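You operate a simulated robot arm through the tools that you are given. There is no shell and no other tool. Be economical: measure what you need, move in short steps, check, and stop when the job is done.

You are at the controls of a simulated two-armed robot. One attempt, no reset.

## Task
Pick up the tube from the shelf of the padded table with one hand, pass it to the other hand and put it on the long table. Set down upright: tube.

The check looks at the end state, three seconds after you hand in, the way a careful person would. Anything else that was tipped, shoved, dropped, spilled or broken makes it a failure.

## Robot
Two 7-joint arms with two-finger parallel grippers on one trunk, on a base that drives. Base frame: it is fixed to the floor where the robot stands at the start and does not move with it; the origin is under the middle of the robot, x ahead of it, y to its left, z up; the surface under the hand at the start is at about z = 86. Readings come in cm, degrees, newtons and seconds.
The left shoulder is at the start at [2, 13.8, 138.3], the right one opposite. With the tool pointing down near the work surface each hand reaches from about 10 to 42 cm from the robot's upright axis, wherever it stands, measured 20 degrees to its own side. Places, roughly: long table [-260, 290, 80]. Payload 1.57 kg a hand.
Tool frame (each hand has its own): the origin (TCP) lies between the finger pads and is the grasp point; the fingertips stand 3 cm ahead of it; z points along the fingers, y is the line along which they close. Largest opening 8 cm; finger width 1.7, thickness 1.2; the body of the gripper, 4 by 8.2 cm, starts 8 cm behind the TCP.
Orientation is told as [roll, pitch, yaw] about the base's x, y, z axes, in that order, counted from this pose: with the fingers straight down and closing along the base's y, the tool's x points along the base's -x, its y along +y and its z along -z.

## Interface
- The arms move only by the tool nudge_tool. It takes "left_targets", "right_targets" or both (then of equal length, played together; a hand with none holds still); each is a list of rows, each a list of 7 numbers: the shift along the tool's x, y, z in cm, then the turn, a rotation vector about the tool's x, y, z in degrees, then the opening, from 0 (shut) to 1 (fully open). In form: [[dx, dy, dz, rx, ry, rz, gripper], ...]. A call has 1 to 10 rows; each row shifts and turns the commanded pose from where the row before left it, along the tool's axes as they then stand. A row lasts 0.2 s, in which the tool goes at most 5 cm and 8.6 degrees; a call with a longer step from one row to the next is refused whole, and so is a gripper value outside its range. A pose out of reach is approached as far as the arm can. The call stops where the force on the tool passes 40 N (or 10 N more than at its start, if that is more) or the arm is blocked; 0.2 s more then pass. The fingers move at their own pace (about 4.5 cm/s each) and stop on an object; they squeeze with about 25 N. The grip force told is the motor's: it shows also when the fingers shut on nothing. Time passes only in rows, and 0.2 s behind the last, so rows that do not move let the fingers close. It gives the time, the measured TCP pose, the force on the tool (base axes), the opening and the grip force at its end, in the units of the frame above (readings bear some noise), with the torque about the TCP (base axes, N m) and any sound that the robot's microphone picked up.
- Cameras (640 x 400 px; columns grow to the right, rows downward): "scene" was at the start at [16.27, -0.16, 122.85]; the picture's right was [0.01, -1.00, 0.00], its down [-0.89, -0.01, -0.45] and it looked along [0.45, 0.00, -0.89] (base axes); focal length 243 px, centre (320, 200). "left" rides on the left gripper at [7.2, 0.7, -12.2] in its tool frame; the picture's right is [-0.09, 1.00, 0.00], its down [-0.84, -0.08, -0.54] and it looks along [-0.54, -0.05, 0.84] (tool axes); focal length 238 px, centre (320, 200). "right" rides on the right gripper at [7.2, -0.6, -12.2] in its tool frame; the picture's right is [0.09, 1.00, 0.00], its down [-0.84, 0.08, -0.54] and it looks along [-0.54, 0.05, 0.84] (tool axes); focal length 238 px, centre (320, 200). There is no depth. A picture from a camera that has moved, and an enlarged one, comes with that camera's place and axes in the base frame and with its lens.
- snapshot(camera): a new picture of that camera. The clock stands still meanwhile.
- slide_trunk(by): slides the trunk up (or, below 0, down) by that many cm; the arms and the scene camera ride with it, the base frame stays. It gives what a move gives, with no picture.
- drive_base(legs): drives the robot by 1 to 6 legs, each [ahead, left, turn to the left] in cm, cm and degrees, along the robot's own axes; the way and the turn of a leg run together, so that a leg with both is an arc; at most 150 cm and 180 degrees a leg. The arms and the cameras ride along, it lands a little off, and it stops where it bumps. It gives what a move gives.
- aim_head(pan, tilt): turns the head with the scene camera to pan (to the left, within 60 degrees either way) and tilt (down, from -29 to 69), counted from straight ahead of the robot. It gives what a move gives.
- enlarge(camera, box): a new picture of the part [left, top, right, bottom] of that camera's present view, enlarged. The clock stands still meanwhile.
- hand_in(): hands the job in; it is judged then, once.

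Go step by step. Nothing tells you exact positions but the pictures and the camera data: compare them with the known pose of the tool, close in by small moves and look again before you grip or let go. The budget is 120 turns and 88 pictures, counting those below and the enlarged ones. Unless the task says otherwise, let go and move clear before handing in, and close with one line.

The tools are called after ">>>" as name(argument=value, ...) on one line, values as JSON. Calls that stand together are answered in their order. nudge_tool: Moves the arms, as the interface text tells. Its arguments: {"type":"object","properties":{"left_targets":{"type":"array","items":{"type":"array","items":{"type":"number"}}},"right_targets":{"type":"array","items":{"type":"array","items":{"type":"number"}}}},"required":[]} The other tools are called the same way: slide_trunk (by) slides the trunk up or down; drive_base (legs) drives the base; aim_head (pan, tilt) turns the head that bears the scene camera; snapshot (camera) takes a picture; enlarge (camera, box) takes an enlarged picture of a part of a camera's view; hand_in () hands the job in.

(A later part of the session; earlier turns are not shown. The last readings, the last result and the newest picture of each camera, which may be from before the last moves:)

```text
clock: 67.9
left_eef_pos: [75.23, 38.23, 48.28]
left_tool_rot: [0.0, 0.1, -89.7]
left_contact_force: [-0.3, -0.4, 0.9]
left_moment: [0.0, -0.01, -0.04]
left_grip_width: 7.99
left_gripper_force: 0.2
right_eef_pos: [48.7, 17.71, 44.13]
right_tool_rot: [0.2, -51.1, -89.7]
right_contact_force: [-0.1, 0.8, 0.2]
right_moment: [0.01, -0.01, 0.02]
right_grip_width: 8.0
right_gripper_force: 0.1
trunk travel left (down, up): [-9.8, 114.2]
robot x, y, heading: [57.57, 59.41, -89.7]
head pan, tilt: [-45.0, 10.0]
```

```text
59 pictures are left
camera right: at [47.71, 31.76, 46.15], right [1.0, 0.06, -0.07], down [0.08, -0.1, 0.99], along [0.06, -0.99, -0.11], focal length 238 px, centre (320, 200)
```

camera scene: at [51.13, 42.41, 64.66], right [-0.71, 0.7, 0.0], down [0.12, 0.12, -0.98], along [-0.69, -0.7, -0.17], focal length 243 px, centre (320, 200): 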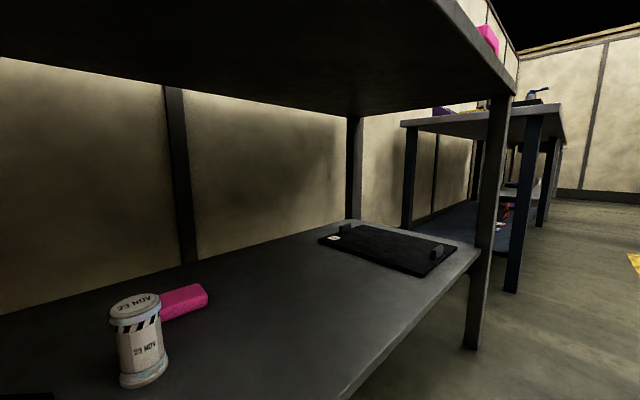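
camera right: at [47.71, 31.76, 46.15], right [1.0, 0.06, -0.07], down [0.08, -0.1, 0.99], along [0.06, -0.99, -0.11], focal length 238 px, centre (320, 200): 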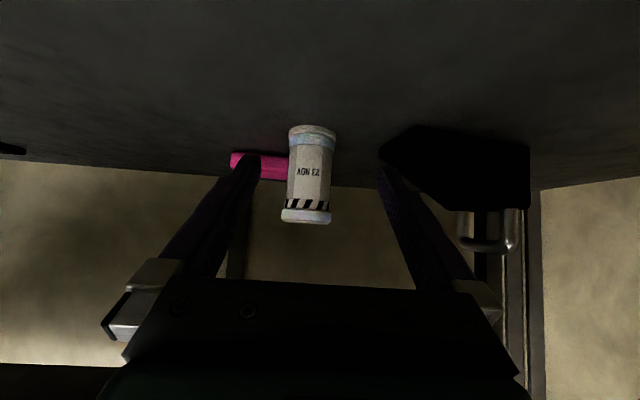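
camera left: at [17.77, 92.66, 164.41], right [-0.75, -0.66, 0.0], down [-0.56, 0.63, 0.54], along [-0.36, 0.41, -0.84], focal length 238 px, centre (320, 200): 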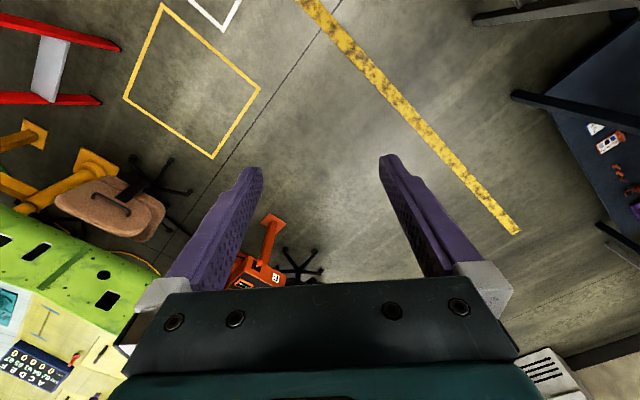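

Tube is centred between fingers. I'll advance the remaining 11.5 cm while lowering 3.6 cm.

>>> nudge_tool(right_targets=[[-0.89, -0.08, 2.24, 0, 0, 0, 1], [-0.89, -0.08, 2.24, 0, 0, 0, 1], [-0.89, -0.08, 2.24, 0, 0, 0, 1], [-0.89, -0.08, 2.24, 0, 0, 0, 1], [-0.89, -0.08, 2.24, 0, 0, 0, 1]])

>>> snapshot(camera="right")

>>> aim_head(pan=-25, tilt=30)

>>> snapshot(camera="scene")

```text
clock: 69.1
left_eef_pos: [75.33, 38.37, 48.05]
left_tool_rot: [0.0, 0.1, -89.7]
left_contact_force: [0.7, 0.5, 0.5]
left_moment: [0.01, 0.01, -0.02]
left_grip_width: 7.98
left_gripper_force: 0.0
right_eef_pos: [48.29, 6.24, 40.53]
right_tool_rot: [0.0, -51.2, -89.7]
right_contact_force: [-0.3, -0.6, 0.4]
right_moment: [0.02, 0.02, 0.01]
right_grip_width: 8.0
right_gripper_force: 0.0
trunk travel left (down, up): [-9.8, 114.2]
robot x, y, heading: [57.17, 58.89, -89.6]
head pan, tilt: [-45.0, 10.0]
```

```text
58 pictures are left
camera right: at [47.37, 20.22, 42.55], right [1.0, 0.06, -0.07], down [0.08, -0.1, 0.99], along [0.06, -0.99, -0.11], focal length 238 px, centre (320, 200)
```

right: 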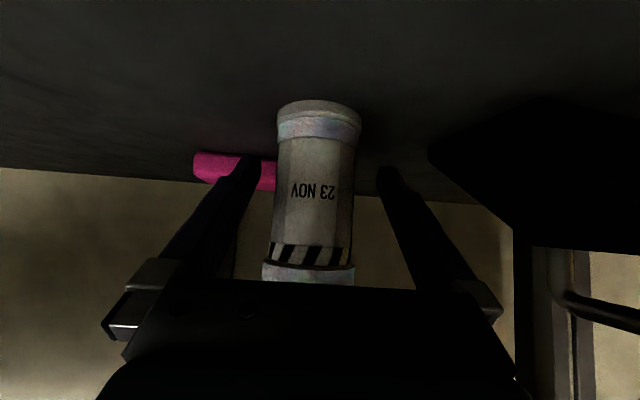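

```text
clock: 69.9
left_eef_pos: [75.08, 38.46, 48.24]
left_tool_rot: [-0.1, 0.0, -89.8]
left_contact_force: [0.7, -0.1, 0.3]
left_moment: [0.01, -0.01, -0.01]
left_grip_width: 8.0
left_gripper_force: 0.0
right_eef_pos: [48.36, 6.32, 40.43]
right_tool_rot: [0.1, -51.0, -89.8]
right_contact_force: [-0.4, 0.3, -0.5]
right_moment: [-0.01, -0.01, 0.01]
right_grip_width: 7.99
right_gripper_force: 0.1
trunk travel left (down, up): [-9.8, 114.2]
robot x, y, heading: [57.63, 59.13, -89.8]
head pan, tilt: [-25.0, 30.0]
```

```text
57 pictures are left
camera scene: at [53.87, 40.85, 61.42], right [-0.91, 0.42, 0.0], down [0.21, 0.45, -0.87], along [-0.36, -0.79, -0.5], focal length 243 px, centre (320, 200)
```

scene: 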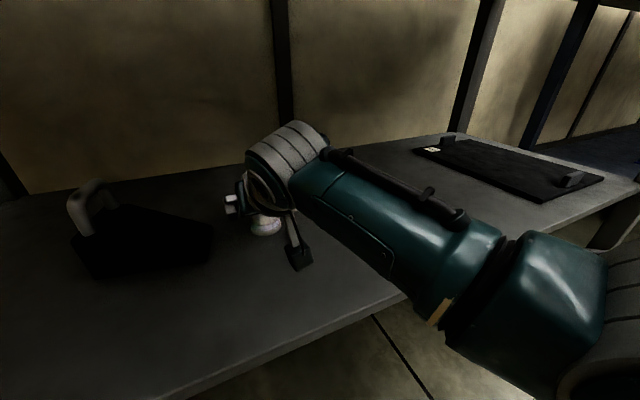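

The tube sits between the pads. I'll close the right fingers.

>>> nudge_tool(right_targets=[[0, 0, 0, 0, 0, 0, 0.5], [0, 0, 0, 0, 0, 0, 0.3], [0, 0, 0, 0, 0, 0, 0.2], [0, 0, 0, 0, 0, 0, 0.2], [0, 0, 0, 0, 0, 0, 0.2], [0, 0, 0, 0, 0, 0, 0.2]])

>>> snapshot(camera="right")

```text
clock: 71.3
left_eef_pos: [75.09, 38.42, 48.16]
left_tool_rot: [0.0, 0.0, -89.8]
left_contact_force: [-0.6, 0.5, 0.2]
left_moment: [-0.05, 0.01, 0.0]
left_grip_width: 8.01
left_gripper_force: 0.0
right_eef_pos: [48.37, 6.32, 40.35]
right_tool_rot: [0.0, -51.1, -89.9]
right_contact_force: [0.5, 0.1, 0.1]
right_moment: [0.02, -0.01, 0.03]
right_grip_width: 4.67
right_gripper_force: 24.9
trunk travel left (down, up): [-9.8, 114.2]
robot x, y, heading: [57.59, 59.34, -89.5]
head pan, tilt: [-25.0, 30.0]
```

```text
56 pictures are left
camera right: at [47.34, 20.36, 42.52], right [1.0, 0.06, -0.07], down [0.08, -0.1, 0.99], along [0.06, -0.99, -0.11], focal length 238 px, centre (320, 200)
```

right: 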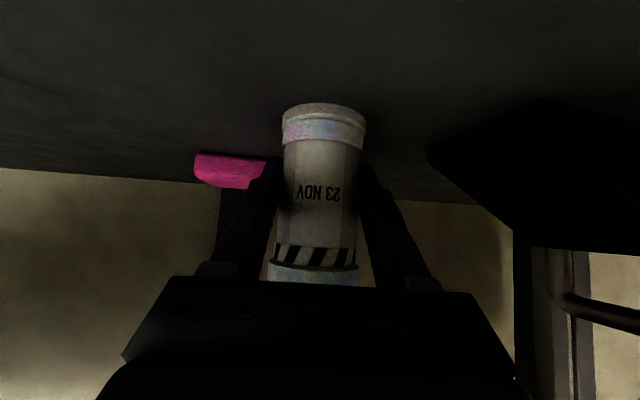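

Firm grip on a 4.67 cm body. I'll lift 5 cm.

>>> nudge_tool(right_targets=[[-0.777, 0, -0.629, 0, 0, 0, 0.2], [-0.777, 0, -0.629, 0, 0, 0, 0.2], [-0.777, 0, -0.629, 0, 0, 0, 0.2], [-0.777, 0, -0.629, 0, 0, 0, 0.2], [-0.777, 0, -0.629, 0, 0, 0, 0.2]])

>>> snapshot(camera="right")

```text
clock: 72.5
left_eef_pos: [75.11, 38.43, 48.27]
left_tool_rot: [0.0, 0.1, -89.8]
left_contact_force: [0.1, 0.1, 0.8]
left_moment: [0.0, 0.01, 0.03]
left_grip_width: 7.98
left_gripper_force: 0.0
right_eef_pos: [48.27, 6.38, 45.49]
right_tool_rot: [0.0, -51.2, -89.9]
right_contact_force: [0.0, -1.7, -1.0]
right_moment: [0.01, -0.03, -0.02]
right_grip_width: 4.67
right_gripper_force: 24.6
trunk travel left (down, up): [-9.8, 114.2]
robot x, y, heading: [57.43, 59.02, -89.8]
head pan, tilt: [-25.0, 30.0]
```

```text
55 pictures are left
camera right: at [47.31, 20.38, 47.64], right [1.0, 0.06, -0.07], down [0.08, -0.1, 0.99], along [0.06, -0.99, -0.11], focal length 238 px, centre (320, 200)
```

right: 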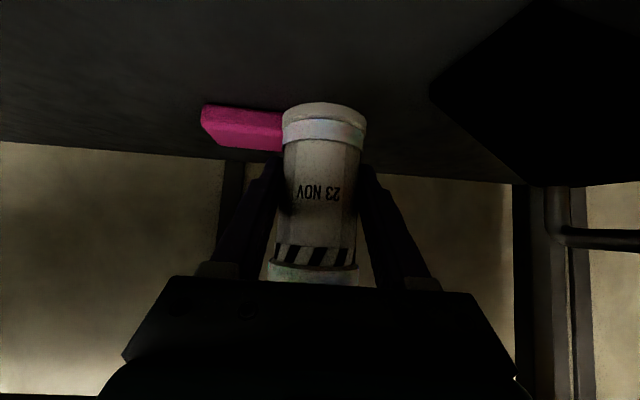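

Lifted and steady. I'll drive straight back out from under the table.

>>> drive_base(legs=[[-50, 0, 0]])

>>> slide_trunk(by=40)

>>> aim_head(pan=0, tilt=50)

>>> snapshot(camera="scene")

```text
clock: 75.5
left_eef_pos: [74.88, 87.85, 48.19]
left_tool_rot: [-0.1, 0.0, -89.9]
left_contact_force: [-0.3, -0.3, 0.4]
left_moment: [0.0, 0.01, 0.01]
left_grip_width: 8.02
left_gripper_force: 0.2
right_eef_pos: [47.96, 55.97, 45.58]
right_tool_rot: [0.1, -51.2, -90.0]
right_contact_force: [1.0, -0.5, -1.2]
right_moment: [0.03, 0.05, 0.01]
right_grip_width: 4.66
right_gripper_force: 25.0
trunk travel left (down, up): [-9.8, 114.2]
robot x, y, heading: [57.7, 108.95, -89.7]
head pan, tilt: [-25.0, 30.0]
```

```text
clock: 79.3
left_eef_pos: [75.07, 87.93, 88.2]
left_tool_rot: [-0.1, 0.0, -89.9]
left_contact_force: [0.8, -0.2, 0.8]
left_moment: [-0.01, 0.01, -0.02]
left_grip_width: 8.03
left_gripper_force: 0.1
right_eef_pos: [47.86, 56.01, 85.59]
right_tool_rot: [0.1, -51.1, -89.9]
right_contact_force: [0.3, 0.2, -0.7]
right_moment: [-0.01, -0.03, 0.03]
right_grip_width: 4.66
right_gripper_force: 25.0
trunk travel left (down, up): [-49.8, 74.2]
robot x, y, heading: [57.19, 108.97, -89.7]
head pan, tilt: [-25.0, 30.0]
```

```text
clock: 80.2
left_eef_pos: [74.81, 87.93, 88.14]
left_tool_rot: [-0.1, 0.0, -89.9]
left_contact_force: [-0.4, 0.4, -0.4]
left_moment: [-0.01, 0.03, 0.0]
left_grip_width: 8.02
left_gripper_force: 0.0
right_eef_pos: [47.98, 55.97, 85.57]
right_tool_rot: [0.1, -51.2, -89.9]
right_contact_force: [-0.3, 0.4, -1.3]
right_moment: [0.02, 0.01, 0.01]
right_grip_width: 4.66
right_gripper_force: 24.9
trunk travel left (down, up): [-49.8, 74.2]
robot x, y, heading: [57.44, 108.98, -89.8]
head pan, tilt: [0.0, 50.0]
```

```text
54 pictures are left
camera scene: at [57.47, 90.94, 98.47], right [-1.0, 0.0, 0.0], down [0.0, 0.77, -0.64], along [0.0, -0.64, -0.77], focal length 243 px, centre (320, 200)
```

scene: 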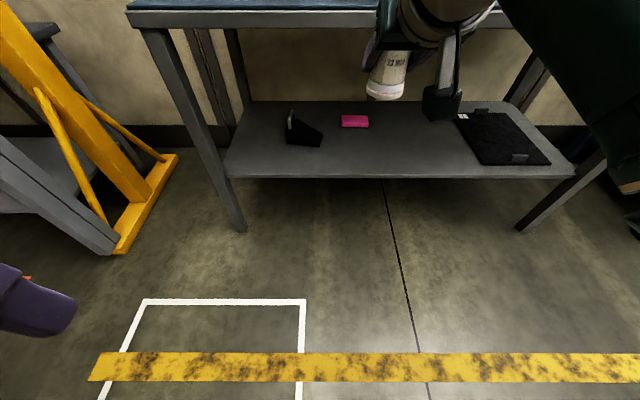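

The tube is held upright. I'll draw the right hand back toward the robot's middle and lower it, ready for the handover.

>>> nudge_tool(right_targets=[[2.7, 0.6, -1.35, 0, 0, 0, 0.2], [2.7, 0.6, -1.35, 0, 0, 0, 0.2], [2.7, 0.6, -1.35, 0, 0, 0, 0.2], [2.7, 0.6, -1.35, 0, 0, 0, 0.2], [2.7, 0.6, -1.35, 0, 0, 0, 0.2], [2.7, 0.6, -1.35, 0, 0, 0, 0.2], [2.7, 0.6, -1.35, 0, 0, 0, 0.2], [2.7, 0.6, -1.35, 0, 0, 0, 0.2]])

>>> snapshot(camera="scene")

```text
clock: 82.0
left_eef_pos: [74.85, 88.0, 88.29]
left_tool_rot: [-0.1, 0.1, -89.9]
left_contact_force: [-0.1, 0.1, 0.4]
left_moment: [-0.02, 0.0, 0.0]
left_grip_width: 8.02
left_gripper_force: 0.1
right_eef_pos: [51.56, 77.6, 75.45]
right_tool_rot: [-3.0, -51.8, -87.0]
right_contact_force: [0.0, 0.0, -1.1]
right_moment: [0.03, 0.0, 0.0]
right_grip_width: 4.64
right_gripper_force: 25.0
trunk travel left (down, up): [-49.8, 74.2]
robot x, y, heading: [57.21, 108.91, -89.9]
head pan, tilt: [0.0, 50.0]
```

```text
53 pictures are left
camera scene: at [57.48, 90.99, 98.45], right [-1.0, 0.0, 0.0], down [0.0, 0.77, -0.64], along [0.0, -0.64, -0.77], focal length 243 px, centre (320, 200)
```

scene: 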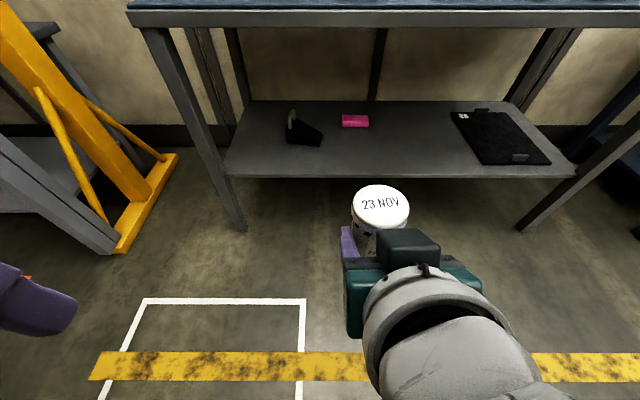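

The right wrist neared a limit, so I'll ease it forward a little. Meanwhile I'll raise the left hand and yaw it 90° so it can take the cap from above with its camera away from the right arm.

>>> nudge_tool(left_targets=[[0, 0, -2, 0, 0, 8.5, 1], [0, 0, -2, 0, 0, 8.5, 1], [0, 0, -2, 0, 0, 8.5, 1], [-1, 0, -2, 0, 0, 8.5, 1], [0, 0, -2, 0, 0, 8.5, 1], [0, 0, 0, 0, 0, 8.5, 1], [0, 0, 0, 0, 0, 8.5, 1], [0, 0, 0, 0, 0, 8.5, 1], [0, 0, 0, 0, 0, 8.5, 1], [0, 0, 0, 0, 0, 8.5, 1]], right_targets=[[-1.26, 0, 1.55, 0, 0, 0, 0.2], [-1.26, 0, 1.55, 0, 0, 0, 0.2], [0, 0, 0, 0, 0, 0, 0.2], [0, 0, 0, 0, 0, 0, 0.2], [0, 0, 0, 0, 0, 0, 0.2], [0, 0, 0, 0, 0, 0, 0.2], [0, 0, 0, 0, 0, 0, 0.2], [0, 0, 0, 0, 0, 0, 0.2], [0, 0, 0, 0, 0, 0, 0.2], [0, 0, 0, 0, 0, 0, 0.2]])

>>> snapshot(camera="left")

```text
clock: 84.4
left_eef_pos: [75.27, 89.09, 95.65]
left_tool_rot: [-6.6, 5.0, -177.0]
left_contact_force: [0.1, 0.5, -0.8]
left_moment: [-0.02, -0.01, -0.01]
left_grip_width: 7.99
left_gripper_force: 0.0
right_eef_pos: [50.42, 74.27, 74.5]
right_tool_rot: [-7.5, -50.9, -82.6]
right_contact_force: [0.3, -0.3, -1.4]
right_moment: [0.01, 0.02, 0.0]
right_grip_width: 4.66
right_gripper_force: 25.7
trunk travel left (down, up): [-49.8, 74.2]
robot x, y, heading: [57.5, 108.76, -89.7]
head pan, tilt: [0.0, 50.0]
stopped in row 10 (left hand): the arm was blocked; the commanded pose is now the measured one
```

```text
52 pictures are left
camera left: at [81.6, 87.43, 108.36], right [-0.03, -0.99, -0.12], down [-0.88, -0.03, 0.47], along [-0.47, 0.12, -0.87], focal length 238 px, centre (320, 200)
```

left: 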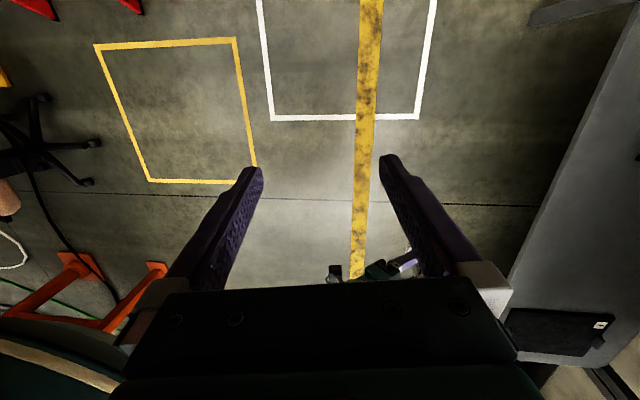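

Both wrists drifted at joint limits and the tube is tilted about 5°. I'll yaw the right hand inward (natural for that arm) while restoring upright, and unwind the left to a 60° yaw so it grips crosswise.

>>> nudge_tool(left_targets=[[0, 0, 0, -6.4, -4.8, 0, 1], [0, 0, 1, 0, 0, -6.75, 1], [0, 0, 2, 0, 0, -6.75, 1], [0, 0, 2, 0, 0, -6.75, 1], [0, 0, 2, 0, 0, -6.75, 1]], right_targets=[[-0.63, 0, 0.78, -5.43, -0.57, -4.38, 0.2], [-0.63, 0, 0.78, -5.43, -0.57, -4.38, 0.2], [0, 0, 0, -7.5, 0, 0, 0.2], [0, 0, 0, -5.43, 0, -4.38, 0.2], [0, 0, 0, -1.3, 0, -1.05, 0.2]])

>>> snapshot(camera="scene")

```text
clock: 85.6
left_eef_pos: [75.24, 87.66, 89.07]
left_tool_rot: [0.2, -0.2, -149.7]
left_contact_force: [0.9, -0.3, 0.4]
left_moment: [-0.01, 0.03, 0.02]
left_grip_width: 8.0
left_gripper_force: 0.1
left hand out of reach, approached as far as the arm can: row 1, 3
right_eef_pos: [50.9, 72.11, 74.6]
right_tool_rot: [0.9, -51.3, -60.8]
right_contact_force: [-0.8, 0.3, -1.6]
right_moment: [-0.02, 0.04, -0.01]
right_grip_width: 4.64
right_gripper_force: 25.2
trunk travel left (down, up): [-49.8, 74.2]
robot x, y, heading: [57.68, 108.73, -89.8]
head pan, tilt: [0.0, 50.0]
```

```text
51 pictures are left
camera scene: at [57.47, 90.95, 98.46], right [-1.0, 0.0, 0.0], down [0.0, 0.77, -0.64], along [0.0, -0.64, -0.77], focal length 243 px, centre (320, 200)
```

scene: 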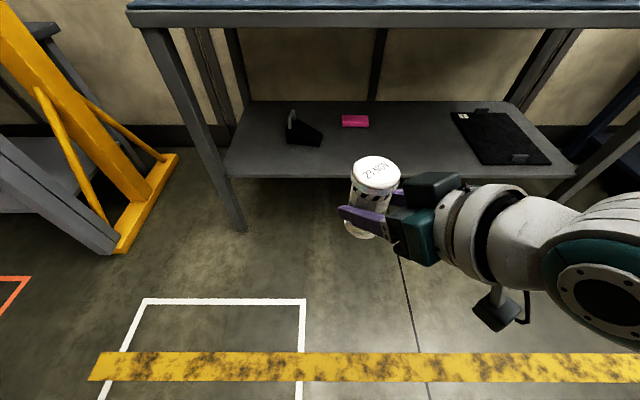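

The tube is upright again. I'll slide the right hand 9 cm leftward, toward the middle.

>>> nudge_tool(right_targets=[[0, 3.1, 0, 0, 0, 0, 0.2], [0, 3.1, 0, 0, 0, 0, 0.2], [0, 3.1, 0, 0, 0, 0, 0.2], [0, 0, 0, 0, 0, 0, 0.2]])

>>> snapshot(camera="scene")

```text
clock: 86.6
left_eef_pos: [75.17, 87.7, 89.03]
left_tool_rot: [0.2, 0.0, -149.7]
left_contact_force: [-0.3, 0.8, 0.0]
left_moment: [-0.01, 0.04, 0.01]
left_grip_width: 8.0
left_gripper_force: 0.1
right_eef_pos: [59.11, 76.63, 74.72]
right_tool_rot: [1.0, -51.4, -61.0]
right_contact_force: [0.0, -0.7, -1.7]
right_moment: [0.01, 0.01, 0.0]
right_grip_width: 4.64
right_gripper_force: 25.2
trunk travel left (down, up): [-49.8, 74.2]
robot x, y, heading: [57.47, 108.91, -89.6]
head pan, tilt: [0.0, 50.0]
```

```text
50 pictures are left
camera scene: at [57.45, 90.93, 98.47], right [-1.0, 0.0, 0.0], down [0.0, 0.77, -0.64], along [0.0, -0.64, -0.77], focal length 243 px, centre (320, 200)
```

scene: 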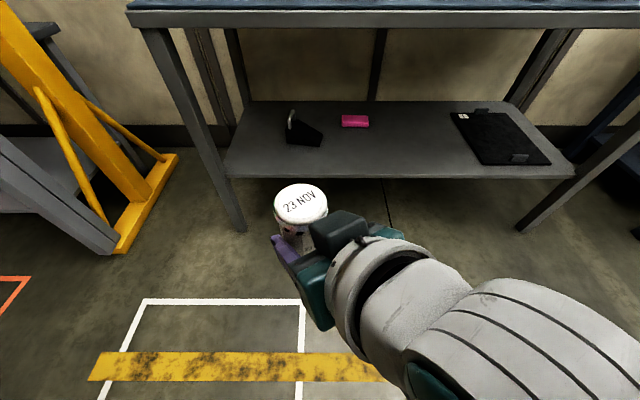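

The tube top is at about (59.2, 76.6, 80.5). I'll move it 6 cm further forward for head clearance, and unwind the left hand to the robot's heading, raising it slightly, so its fingers can straddle the cap above the right fingers.

>>> nudge_tool(left_targets=[[0, 0, -0.5, 0, 0, -7.5, 1], [0, 0, -0.5, 0, 0, -7.5, 1], [0, 0, -0.5, 0, 0, -7.5, 1], [0, 0, -0.5, 0, 0, -7.5, 1], [0, 0, 0, 0, 0, -7.5, 1], [0, 0, 0, 0, 0, -7.5, 1], [0, 0, 0, 0, 0, -7.5, 1], [0, 0, 0, 0, 0, -7.5, 1]], right_targets=[[-1.1, -0.97, 1.36, 0, 0, 0, 0.2], [-1.1, -0.97, 1.36, 0, 0, 0, 0.2], [-1.1, -0.97, 1.36, 0, 0, 0, 0.2], [0, 0, 0, 0, 0, 0, 0.2], [0, 0, 0, 0, 0, 0, 0.2], [0, 0, 0, 0, 0, 0, 0.2], [0, 0, 0, 0, 0, 0, 0.2], [0, 0, 0, 0, 0, 0, 0.2]])

>>> snapshot(camera="left")

```text
clock: 88.4
left_eef_pos: [75.22, 87.56, 91.11]
left_tool_rot: [0.1, -0.2, -89.6]
left_contact_force: [0.4, 0.7, 0.0]
left_moment: [-0.01, -0.01, 0.01]
left_grip_width: 8.01
left_gripper_force: 0.0
right_eef_pos: [59.18, 70.57, 74.52]
right_tool_rot: [0.9, -51.4, -60.9]
right_contact_force: [-0.3, 0.0, -1.1]
right_moment: [0.06, -0.01, -0.03]
right_grip_width: 4.63
right_gripper_force: 24.9
trunk travel left (down, up): [-49.8, 74.2]
robot x, y, heading: [57.75, 108.88, -89.8]
head pan, tilt: [0.0, 50.0]
```

```text
49 pictures are left
camera left: at [75.82, 94.86, 103.27], right [1.0, -0.09, 0.0], down [-0.07, -0.84, 0.54], along [-0.04, -0.54, -0.84], focal length 238 px, centre (320, 200)
```

left: 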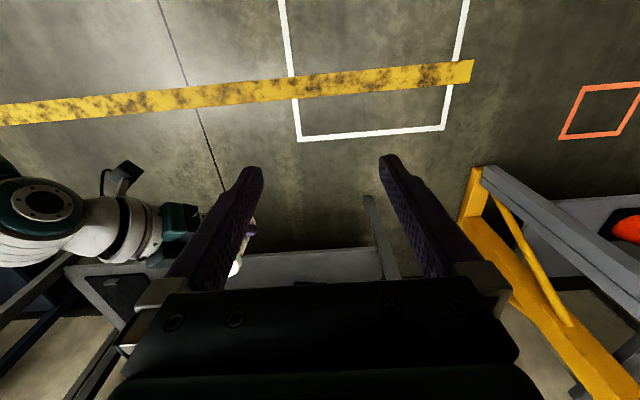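

Now move the left hand forward, then across toward the tube, staying above it.

>>> nudge_tool(left_targets=[[-3.4, 0, 0, 0, 0, 0, 1], [-3.4, 0, 0, 0, 0, 0, 1], [-3.4, 0, 0, 0, 0, 0, 1], [-3.4, 0, 0, 0, 0, 0, 1], [-3.4, 0, 0, 0, 0, 0, 1], [0, -3, 0, 0, 0, 0, 1], [0, -3, 0, 0, 0, 0, 1], [0, -3, 0, 0, 0, 0, 1]])

>>> snapshot(camera="left")

>>> snapshot(camera="scene")

```text
clock: 90.2
left_eef_pos: [66.3, 70.82, 91.02]
left_tool_rot: [0.1, -0.1, -89.7]
left_contact_force: [0.2, 0.8, 0.3]
left_moment: [-0.01, 0.0, 0.01]
left_grip_width: 8.02
left_gripper_force: 0.2
right_eef_pos: [59.04, 70.56, 74.63]
right_tool_rot: [0.9, -51.2, -60.7]
right_contact_force: [0.2, 0.6, -1.3]
right_moment: [0.0, -0.01, 0.02]
right_grip_width: 4.67
right_gripper_force: 25.1
trunk travel left (down, up): [-49.8, 74.2]
robot x, y, heading: [57.41, 108.86, -89.6]
head pan, tilt: [0.0, 50.0]
```

```text
48 pictures are left
camera left: at [66.9, 77.99, 103.27], right [1.0, -0.09, 0.0], down [-0.07, -0.84, 0.54], along [-0.05, -0.54, -0.84], focal length 238 px, centre (320, 200)
```

left: 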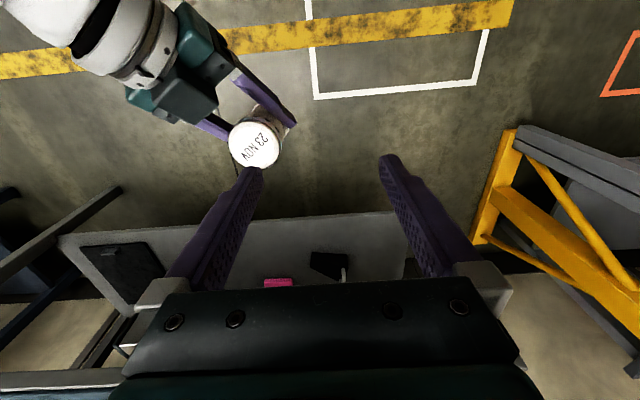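

```text
47 pictures are left
camera scene: at [57.43, 90.94, 98.46], right [-1.0, 0.0, 0.0], down [0.0, 0.77, -0.64], along [0.0, -0.64, -0.77], focal length 243 px, centre (320, 200)
```

scene: 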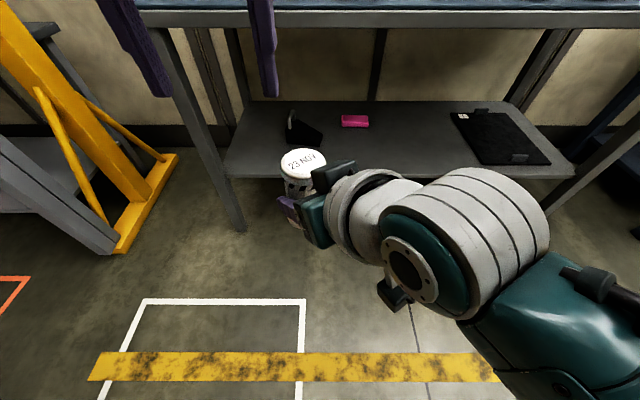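

Tube cap centre is at (59.35, 70.5). I'll centre the left hand above it and descend partway.

>>> nudge_tool(left_targets=[[0.1, -2.3, 0, 0, 0, 0, 1], [0.1, -2.3, 0, 0, 0, 0, 1], [0.1, -2.35, 0, 0, 0, 0, 1], [0, 0, 2, 0, 0, 0, 1], [0, 0, 2, 0, 0, 0, 1]])

>>> snapshot(camera="left")

>>> snapshot(camera="scene")

```text
clock: 91.4
left_eef_pos: [59.3, 70.89, 87.07]
left_tool_rot: [0.0, -0.1, -89.8]
left_contact_force: [0.1, 0.3, 0.1]
left_moment: [-0.03, 0.01, -0.01]
left_grip_width: 7.98
left_gripper_force: 0.0
right_eef_pos: [59.23, 70.69, 74.56]
right_tool_rot: [1.0, -51.3, -61.0]
right_contact_force: [0.0, 0.3, -1.0]
right_moment: [0.02, 0.0, 0.01]
right_grip_width: 4.65
right_gripper_force: 24.9
trunk travel left (down, up): [-49.8, 74.2]
robot x, y, heading: [57.58, 109.09, -89.8]
head pan, tilt: [0.0, 50.0]
```

```text
46 pictures are left
camera left: at [60.01, 78.2, 99.21], right [1.0, -0.09, 0.0], down [-0.07, -0.83, 0.55], along [-0.05, -0.54, -0.84], focal length 238 px, centre (320, 200)
```

left: 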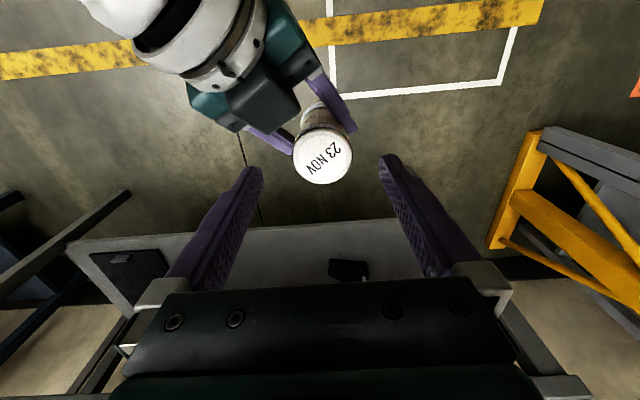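

```text
45 pictures are left
camera scene: at [57.46, 90.95, 98.46], right [-1.0, 0.0, 0.0], down [0.0, 0.77, -0.64], along [0.0, -0.64, -0.77], focal length 243 px, centre (320, 200)
```

scene: 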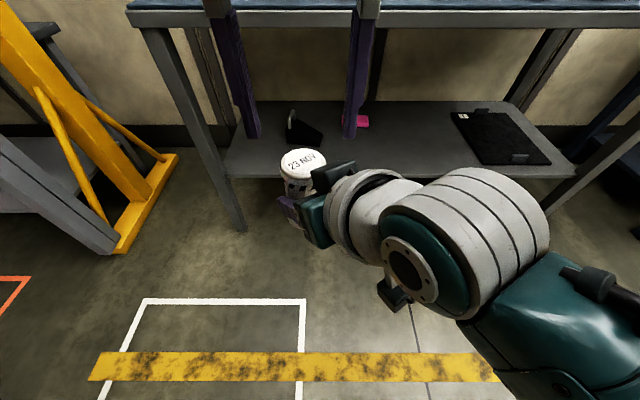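

Well aligned. I'll shift slightly and descend 6 cm so that the fingertips straddle the cap.

>>> nudge_tool(left_targets=[[-0.4, 0.1, 1.2, 0, 0, 0, 1], [0, 0, 1.2, 0, 0, 0, 1], [0, 0, 1.2, 0, 0, 0, 1], [0, 0, 1.2, 0, 0, 0, 1], [0, 0, 1.2, 0, 0, 0, 1]])

>>> snapshot(camera="left")

>>> enlarge(camera="scene", box=[200, 80, 440, 230])

```text
clock: 92.6
left_eef_pos: [59.48, 70.52, 81.21]
left_tool_rot: [0.1, -0.1, -89.7]
left_contact_force: [-0.5, -0.7, 1.2]
left_moment: [0.0, 0.03, 0.02]
left_grip_width: 8.0
left_gripper_force: 0.1
right_eef_pos: [59.12, 70.65, 74.69]
right_tool_rot: [0.9, -51.3, -60.9]
right_contact_force: [1.3, 0.8, -2.3]
right_moment: [0.01, -0.03, -0.02]
right_grip_width: 4.65
right_gripper_force: 25.2
trunk travel left (down, up): [-49.8, 74.2]
robot x, y, heading: [57.35, 108.99, -89.9]
head pan, tilt: [0.0, 50.0]
```

```text
44 pictures are left
camera left: at [60.07, 77.78, 93.36], right [1.0, -0.09, 0.0], down [-0.07, -0.84, 0.54], along [-0.05, -0.54, -0.84], focal length 238 px, centre (320, 200)
```

left: 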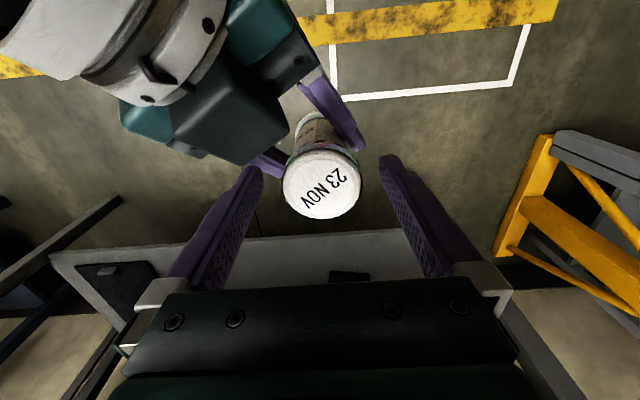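

```text
2.67 times, centred on (320, 155) of scene
camera zoom: at [57.47, 90.95, 98.46], right [-1.0, 0.0, 0.0], down [0.0, 0.77, -0.64], along [0.0, -0.64, -0.77], focal length 648 px, centre (320, 320)
```

zoom: 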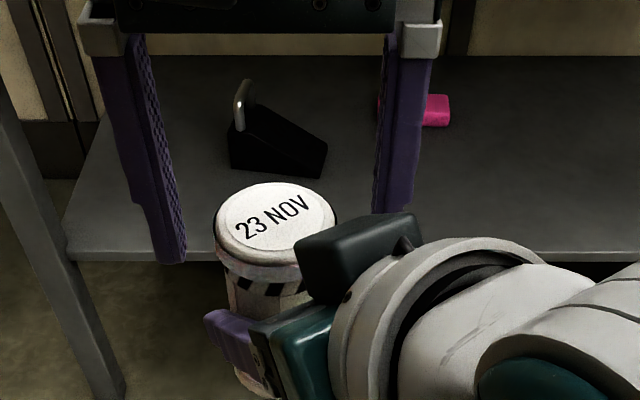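

Fingers straddle the cap with about 0.7 cm clearance to the right hand's housing. I'll close the left fingers.

>>> nudge_tool(left_targets=[[0, 0, 0, 0, 0, 0, 0.7], [0, 0, 0, 0, 0, 0, 0.6], [0, 0, 0, 0, 0, 0, 0.3], [0, 0, 0, 0, 0, 0, 0.2], [0, 0, 0, 0, 0, 0, 0.2], [0, 0, 0, 0, 0, 0, 0.2]])

>>> snapshot(camera="left")

```text
clock: 94.0
left_eef_pos: [59.52, 70.56, 81.16]
left_tool_rot: [0.3, -0.2, -89.7]
left_contact_force: [2.5, -0.8, -0.4]
left_moment: [0.07, -0.49, 0.22]
left_grip_width: 4.7
left_gripper_force: 25.2
right_eef_pos: [59.03, 70.63, 74.59]
right_tool_rot: [1.0, -51.2, -60.8]
right_contact_force: [-2.3, 1.3, -0.2]
right_moment: [-0.15, 0.25, -0.15]
right_grip_width: 4.61
right_gripper_force: 25.2
trunk travel left (down, up): [-49.8, 74.2]
robot x, y, heading: [57.6, 108.99, -89.8]
head pan, tilt: [0.0, 50.0]
```

```text
42 pictures are left
camera left: at [60.11, 77.76, 93.36], right [1.0, -0.09, 0.0], down [-0.07, -0.84, 0.54], along [-0.04, -0.54, -0.84], focal length 238 px, centre (320, 200)
```

left: 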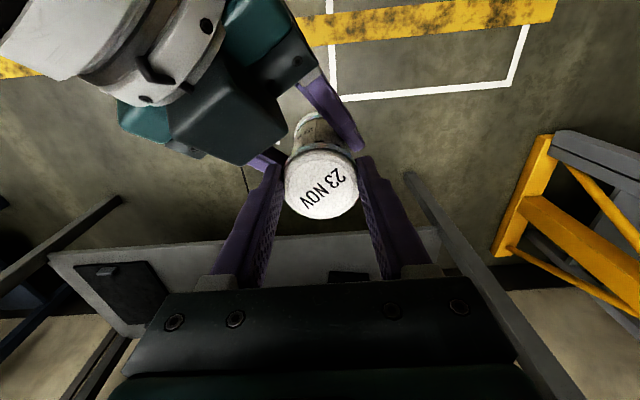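

The left hand holds the cap (25 N, 4.7 cm). I'll open the right hand, then withdraw it horizontally backward.

>>> nudge_tool(right_targets=[[0, 0, 0, 0, 0, 0, 0.75], [0, 0, 0, 0, 0, 0, 0.9], [0, 0, 0, 0, 0, 0, 1], [0, 0, 0, 0, 0, 0, 1]])

>>> snapshot(camera="left")

```text
clock: 95.0
left_eef_pos: [59.38, 70.45, 81.13]
left_tool_rot: [0.0, -0.3, -89.8]
left_contact_force: [-0.2, 0.4, 1.0]
left_moment: [-0.01, 0.0, -0.02]
left_grip_width: 4.69
left_gripper_force: 25.3
right_eef_pos: [59.17, 70.64, 74.74]
right_tool_rot: [0.9, -51.3, -60.9]
right_contact_force: [0.4, -0.1, 0.9]
right_moment: [-0.04, -0.02, -0.02]
right_grip_width: 8.0
right_gripper_force: 0.1
trunk travel left (down, up): [-49.8, 74.2]
robot x, y, heading: [57.19, 108.96, -89.7]
head pan, tilt: [0.0, 50.0]
```

```text
41 pictures are left
camera left: at [60.09, 77.76, 93.37], right [1.0, -0.09, 0.0], down [-0.07, -0.84, 0.54], along [-0.05, -0.54, -0.84], focal length 238 px, centre (320, 200)
```

left: 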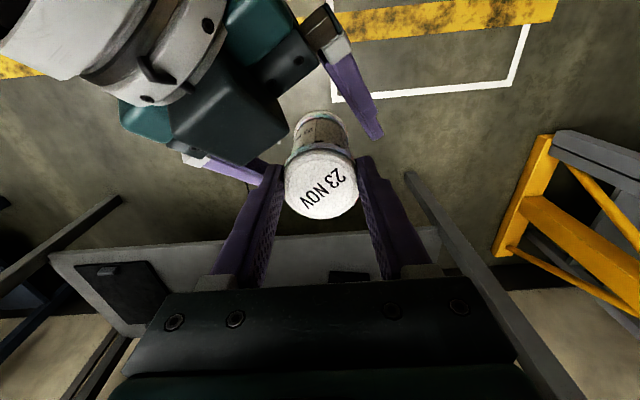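

The left hand holds the tube alone. Withdrawing the right hand.

>>> nudge_tool(right_targets=[[1.26, 0, -1.55, 0, 0, 0, 1], [1.26, 0, -1.55, 0, 0, 0, 1], [1.26, 0, -1.55, 0, 0, 0, 1], [1.26, 0, -1.55, 0, 0, 0, 1], [0, -3, 0, 0, 0, 0, 1], [0, -3, 0, 0, 0, 0, 1], [0, -3, 0, 0, 0, 0, 1], [0, -3, 0, 0, 0, 0, 1], [0, -3, 0, 0, 0, 0, 1]])

>>> snapshot(camera="scene")

```text
clock: 97.0
left_eef_pos: [59.38, 70.55, 81.1]
left_tool_rot: [0.0, -0.2, -89.7]
left_contact_force: [1.1, 0.4, 0.2]
left_moment: [0.0, 0.0, 0.0]
left_grip_width: 4.69
left_gripper_force: 25.3
right_eef_pos: [41.91, 70.21, 74.59]
right_tool_rot: [0.9, -51.4, -60.9]
right_contact_force: [-0.5, 0.4, 0.6]
right_moment: [-0.02, 0.0, -0.03]
right_grip_width: 8.0
right_gripper_force: 0.1
trunk travel left (down, up): [-49.8, 74.2]
robot x, y, heading: [57.27, 109.06, -89.7]
head pan, tilt: [0.0, 50.0]
```

```text
40 pictures are left
camera scene: at [57.43, 90.91, 98.47], right [-1.0, 0.0, 0.0], down [0.0, 0.77, -0.64], along [0.0, -0.64, -0.77], focal length 243 px, centre (320, 200)
```

scene: 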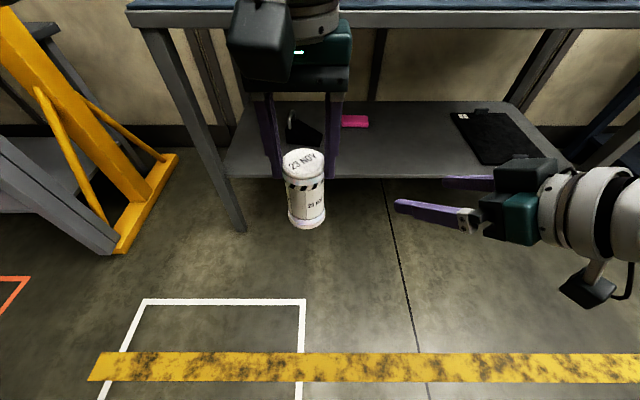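

Handover done. I'll bring the tube to a comfortable carrying pose, raise the right hand, lift the trunk, and turn toward the long table.

>>> nudge_tool(left_targets=[[1.5, 2.5, 0, 0, 0, 0, 0.2], [1.5, 2.5, 0, 0, 0, 0, 0.2], [1.5, 2.5, 0, 0, 0, 0, 0.2], [1.5, 2.5, 0, 0, 0, 0, 0.2]], right_targets=[[-1.39, -1, -3.05, 0, 0, 0, 1], [-1.39, -1, -3.05, 0, 0, 0, 1], [-1.39, -1, -3.05, 0, 0, 0, 1], [-1.39, -1, -3.05, 0, 0, 0, 1]])

>>> slide_trunk(by=35)

>>> drive_base(legs=[[-10, 0, 0], [0, 0, -115]])

>>> aim_head(pan=0, tilt=20)

>>> snapshot(camera="scene")

```text
clock: 98.0
left_eef_pos: [69.47, 76.57, 81.02]
left_tool_rot: [0.0, -0.2, -89.8]
left_contact_force: [-0.7, 0.6, -0.6]
left_moment: [0.01, 0.03, 0.0]
left_grip_width: 4.71
left_gripper_force: 25.2
right_eef_pos: [35.48, 73.57, 86.45]
right_tool_rot: [1.0, -51.2, -60.9]
right_contact_force: [-0.2, 0.9, 0.9]
right_moment: [-0.01, -0.01, 0.01]
right_grip_width: 8.0
right_gripper_force: 0.2
trunk travel left (down, up): [-49.8, 74.2]
robot x, y, heading: [57.41, 108.83, -89.7]
head pan, tilt: [0.0, 50.0]
```

```text
clock: 101.4
left_eef_pos: [69.38, 76.55, 115.99]
left_tool_rot: [0.1, -0.1, -89.8]
left_contact_force: [0.4, 1.1, -1.3]
left_moment: [0.03, -0.02, 0.02]
left_grip_width: 4.68
left_gripper_force: 24.9
right_eef_pos: [35.54, 73.38, 121.28]
right_tool_rot: [1.0, -51.3, -60.8]
right_contact_force: [0.5, -0.4, 0.3]
right_moment: [-0.02, 0.01, 0.03]
right_grip_width: 7.99
right_gripper_force: 0.0
trunk travel left (down, up): [-84.8, 39.2]
robot x, y, heading: [57.43, 109.02, -89.7]
head pan, tilt: [0.0, 50.0]
```

```text
clock: 107.4
left_eef_pos: [23.09, 122.03, 116.03]
left_tool_rot: [0.2, -0.2, 154.4]
left_contact_force: [-0.1, -0.1, -2.2]
left_moment: [0.01, -0.01, -0.01]
left_grip_width: 4.69
left_gripper_force: 24.3
right_eef_pos: [35.02, 153.97, 121.43]
right_tool_rot: [0.9, -51.3, -176.8]
right_contact_force: [0.2, 0.2, -0.3]
right_moment: [0.0, 0.01, 0.01]
right_grip_width: 7.97
right_gripper_force: 0.0
trunk travel left (down, up): [-84.8, 39.2]
robot x, y, heading: [57.4, 118.56, 154.4]
head pan, tilt: [0.0, 50.0]
```

```text
clock: 108.3
left_eef_pos: [23.03, 122.07, 116.07]
left_tool_rot: [0.0, -0.3, 154.4]
left_contact_force: [-0.2, -0.1, -0.8]
left_moment: [0.0, -0.03, 0.03]
left_grip_width: 4.69
left_gripper_force: 24.6
right_eef_pos: [34.94, 153.88, 121.52]
right_tool_rot: [0.9, -51.2, -176.7]
right_contact_force: [0.6, 0.3, 0.4]
right_moment: [0.01, 0.01, 0.01]
right_grip_width: 7.98
right_gripper_force: 0.0
trunk travel left (down, up): [-84.8, 39.2]
robot x, y, heading: [57.31, 118.98, 154.4]
head pan, tilt: [0.0, 20.0]
```

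```text
39 pictures are left
camera scene: at [39.99, 126.89, 138.01], right [0.43, 0.9, 0.0], down [0.31, -0.15, -0.94], along [-0.85, 0.41, -0.34], focal length 243 px, centre (320, 200)
```

scene: 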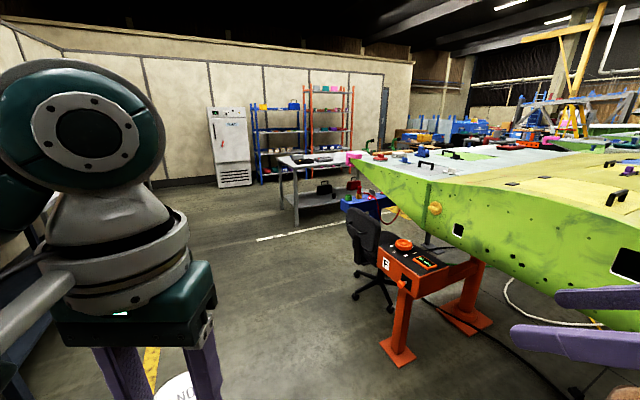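

The long table appears as the light-grey bench near pixel (310,160). Zooming in to plan the route.

>>> enlarge(camera="scene", box=[230, 110, 450, 250])

```text
2.86 times, centred on (340, 180) of scene
camera zoom: at [39.99, 126.89, 138.01], right [0.43, 0.9, 0.0], down [0.31, -0.15, -0.94], along [-0.85, 0.41, -0.34], focal length 694 px, centre (263, 257)
```

zoom: 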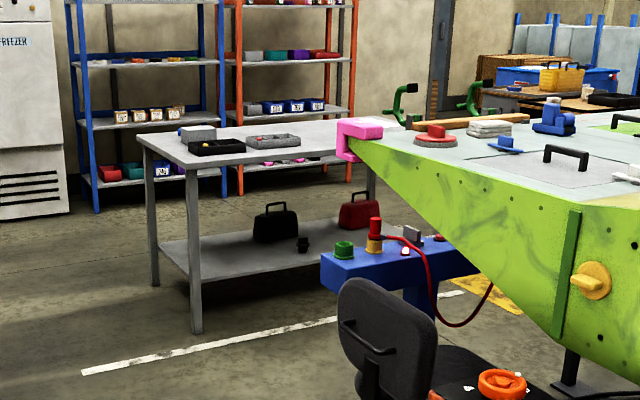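

The long table spans about x −283 to −210 and y from 217 onward; its near end is reachable from the −y side. The aisle at y≈120–150 looks clear, so I'll drive down it.

>>> drive_base(legs=[[0, 0, 25.5], [140, 0, 0], [100, 0, 0]])

>>> aim_head(pan=-40, tilt=25)

>>> snapshot(camera="scene")

```text
clock: 121.4
left_eef_pos: [-215.22, 108.73, 115.92]
left_tool_rot: [0.0, -0.2, 179.6]
left_contact_force: [-0.1, -0.4, -2.0]
left_moment: [0.0, -0.03, -0.01]
left_grip_width: 4.69
left_gripper_force: 24.9
right_eef_pos: [-217.97, 142.71, 121.33]
right_tool_rot: [0.9, -51.3, -151.6]
right_contact_force: [-1.2, 0.1, 0.1]
right_moment: [-0.02, -0.01, 0.02]
right_grip_width: 7.98
right_gripper_force: 0.0
trunk travel left (down, up): [-84.8, 39.2]
robot x, y, heading: [-182.42, 120.11, 179.4]
head pan, tilt: [0.0, 20.0]
```

```text
clock: 122.5
left_eef_pos: [-215.23, 108.74, 116.01]
left_tool_rot: [0.1, -0.2, 179.5]
left_contact_force: [0.0, 0.2, -1.5]
left_moment: [-0.01, -0.04, 0.02]
left_grip_width: 4.68
left_gripper_force: 24.2
right_eef_pos: [-218.04, 142.61, 121.32]
right_tool_rot: [0.8, -51.3, -151.6]
right_contact_force: [-1.3, -0.3, 0.5]
right_moment: [-0.01, 0.0, 0.0]
right_grip_width: 8.01
right_gripper_force: 0.0
trunk travel left (down, up): [-84.8, 39.2]
robot x, y, heading: [-182.98, 120.24, 179.5]
head pan, tilt: [-40.0, 25.0]
```

```text
37 pictures are left
camera scene: at [-199.82, 126.23, 137.22], right [0.65, 0.76, 0.0], down [0.32, -0.27, -0.91], along [-0.69, 0.59, -0.42], focal length 243 px, centre (320, 200)
```

scene: 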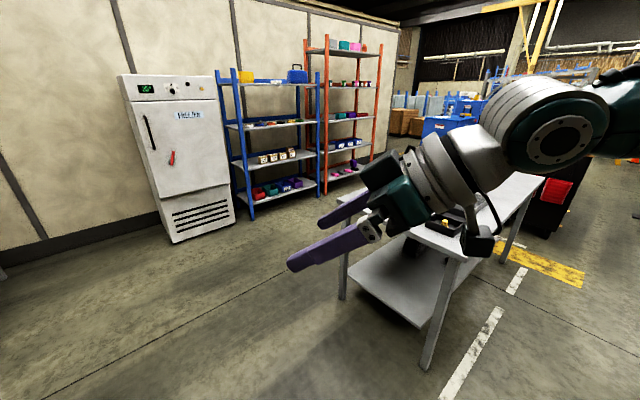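

The table is ahead-right. I'll advance and turn to face its near end.

>>> drive_base(legs=[[55, 0, 0], [0, 0, -90]])

>>> aim_head(pan=0, tilt=30)

>>> snapshot(camera="scene")

```text
clock: 129.5
left_eef_pos: [-249.7, 153.05, 115.97]
left_tool_rot: [0.0, -0.1, 89.2]
left_contact_force: [0.3, -0.1, -2.2]
left_moment: [-0.03, 0.0, 0.02]
left_grip_width: 4.68
left_gripper_force: 25.0
right_eef_pos: [-215.67, 155.78, 121.37]
right_tool_rot: [1.0, -51.2, 118.1]
right_contact_force: [0.9, 0.6, 0.0]
right_moment: [0.01, 0.0, 0.01]
right_grip_width: 8.01
right_gripper_force: 0.1
trunk travel left (down, up): [-84.8, 39.2]
robot x, y, heading: [-238.07, 120.17, 88.9]
head pan, tilt: [-40.0, 25.0]
```

```text
clock: 130.6
left_eef_pos: [-249.66, 153.23, 116.21]
left_tool_rot: [0.1, -0.2, 89.2]
left_contact_force: [-0.1, 0.6, -0.9]
left_moment: [-0.04, -0.02, 0.02]
left_grip_width: 4.72
left_gripper_force: 24.8
right_eef_pos: [-215.71, 155.6, 121.36]
right_tool_rot: [1.0, -51.2, 118.1]
right_contact_force: [0.2, 0.4, -0.6]
right_moment: [0.02, 0.01, 0.01]
right_grip_width: 8.0
right_gripper_force: 0.1
trunk travel left (down, up): [-84.8, 39.2]
robot x, y, heading: [-238.22, 120.64, 89.1]
head pan, tilt: [0.0, 30.0]
```

```text
36 pictures are left
camera scene: at [-238.02, 139.49, 136.42], right [1.0, -0.02, 0.0], down [-0.01, -0.5, -0.87], along [0.01, 0.87, -0.5], focal length 243 px, centre (320, 200)
```

scene: 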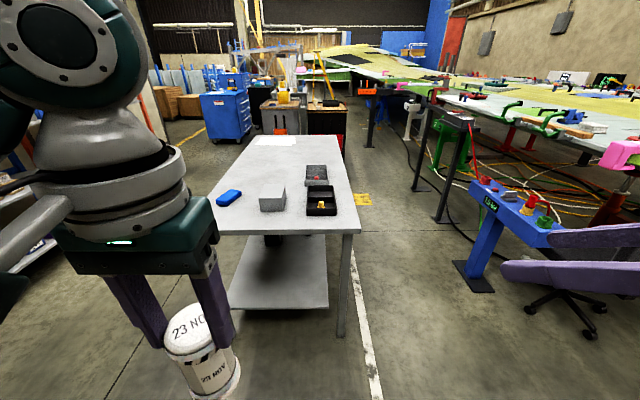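

Table's near edge is at y≈213.5 with clear space in front of the grey box and trays. I'll aim for (-249.5, 220.5). Driving 58 cm forward with the tube well above the table.

>>> drive_base(legs=[[58, 0, 1]])

>>> aim_head(pan=0, tilt=60)

>>> snapshot(camera="scene")

>>> snapshot(camera="left")

```text
clock: 133.9
left_eef_pos: [-250.0, 211.67, 115.95]
left_tool_rot: [0.0, -0.2, 90.2]
left_contact_force: [0.1, 0.2, -0.9]
left_moment: [-0.03, 0.01, 0.01]
left_grip_width: 4.7
left_gripper_force: 25.1
right_eef_pos: [-216.13, 214.79, 121.32]
right_tool_rot: [1.0, -51.2, 119.2]
right_contact_force: [-0.5, -0.5, -0.2]
right_moment: [-0.01, 0.01, -0.01]
right_grip_width: 8.01
right_gripper_force: 0.1
trunk travel left (down, up): [-84.8, 39.2]
robot x, y, heading: [-237.86, 179.08, 90.2]
head pan, tilt: [0.0, 30.0]
```

```text
clock: 134.9
left_eef_pos: [-249.94, 211.73, 115.99]
left_tool_rot: [0.1, -0.3, 90.1]
left_contact_force: [0.7, 0.8, -0.8]
left_moment: [-0.01, 0.02, -0.01]
left_grip_width: 4.67
left_gripper_force: 24.9
right_eef_pos: [-216.04, 214.82, 121.31]
right_tool_rot: [1.0, -51.2, 119.2]
right_contact_force: [0.2, 1.1, -0.8]
right_moment: [-0.01, 0.01, 0.0]
right_grip_width: 8.0
right_gripper_force: 0.1
trunk travel left (down, up): [-84.8, 39.2]
robot x, y, heading: [-238.03, 179.44, 90.1]
head pan, tilt: [0.0, 60.0]
```

```text
35 pictures are left
camera scene: at [-237.99, 195.85, 132.21], right [1.0, 0.0, 0.0], down [0.0, -0.87, -0.5], along [0.0, 0.5, -0.87], focal length 243 px, centre (320, 200)
```

scene: 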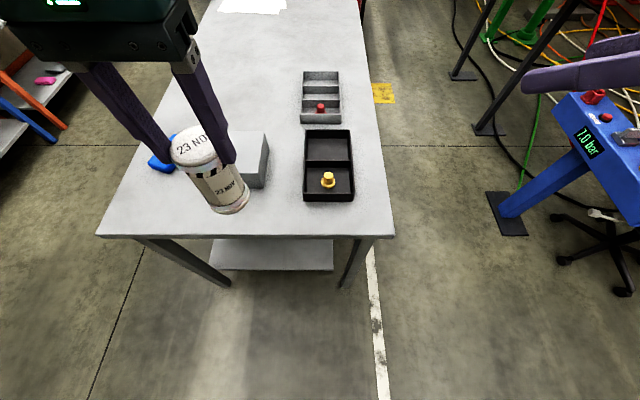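

```text
34 pictures are left
camera left: at [-250.48, 204.48, 128.24], right [-1.0, 0.09, 0.0], down [0.07, 0.84, 0.54], along [0.05, 0.54, -0.84], focal length 238 px, centre (320, 200)
```

left: 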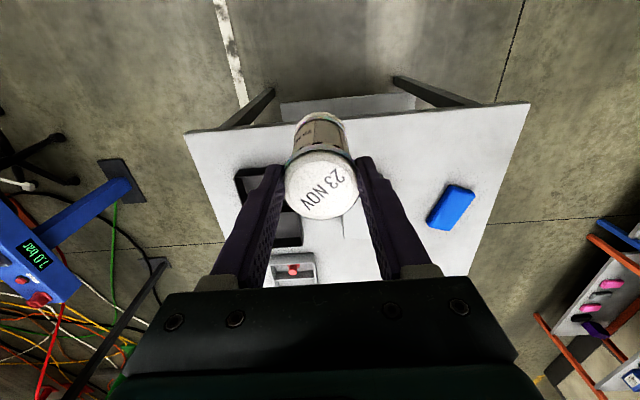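

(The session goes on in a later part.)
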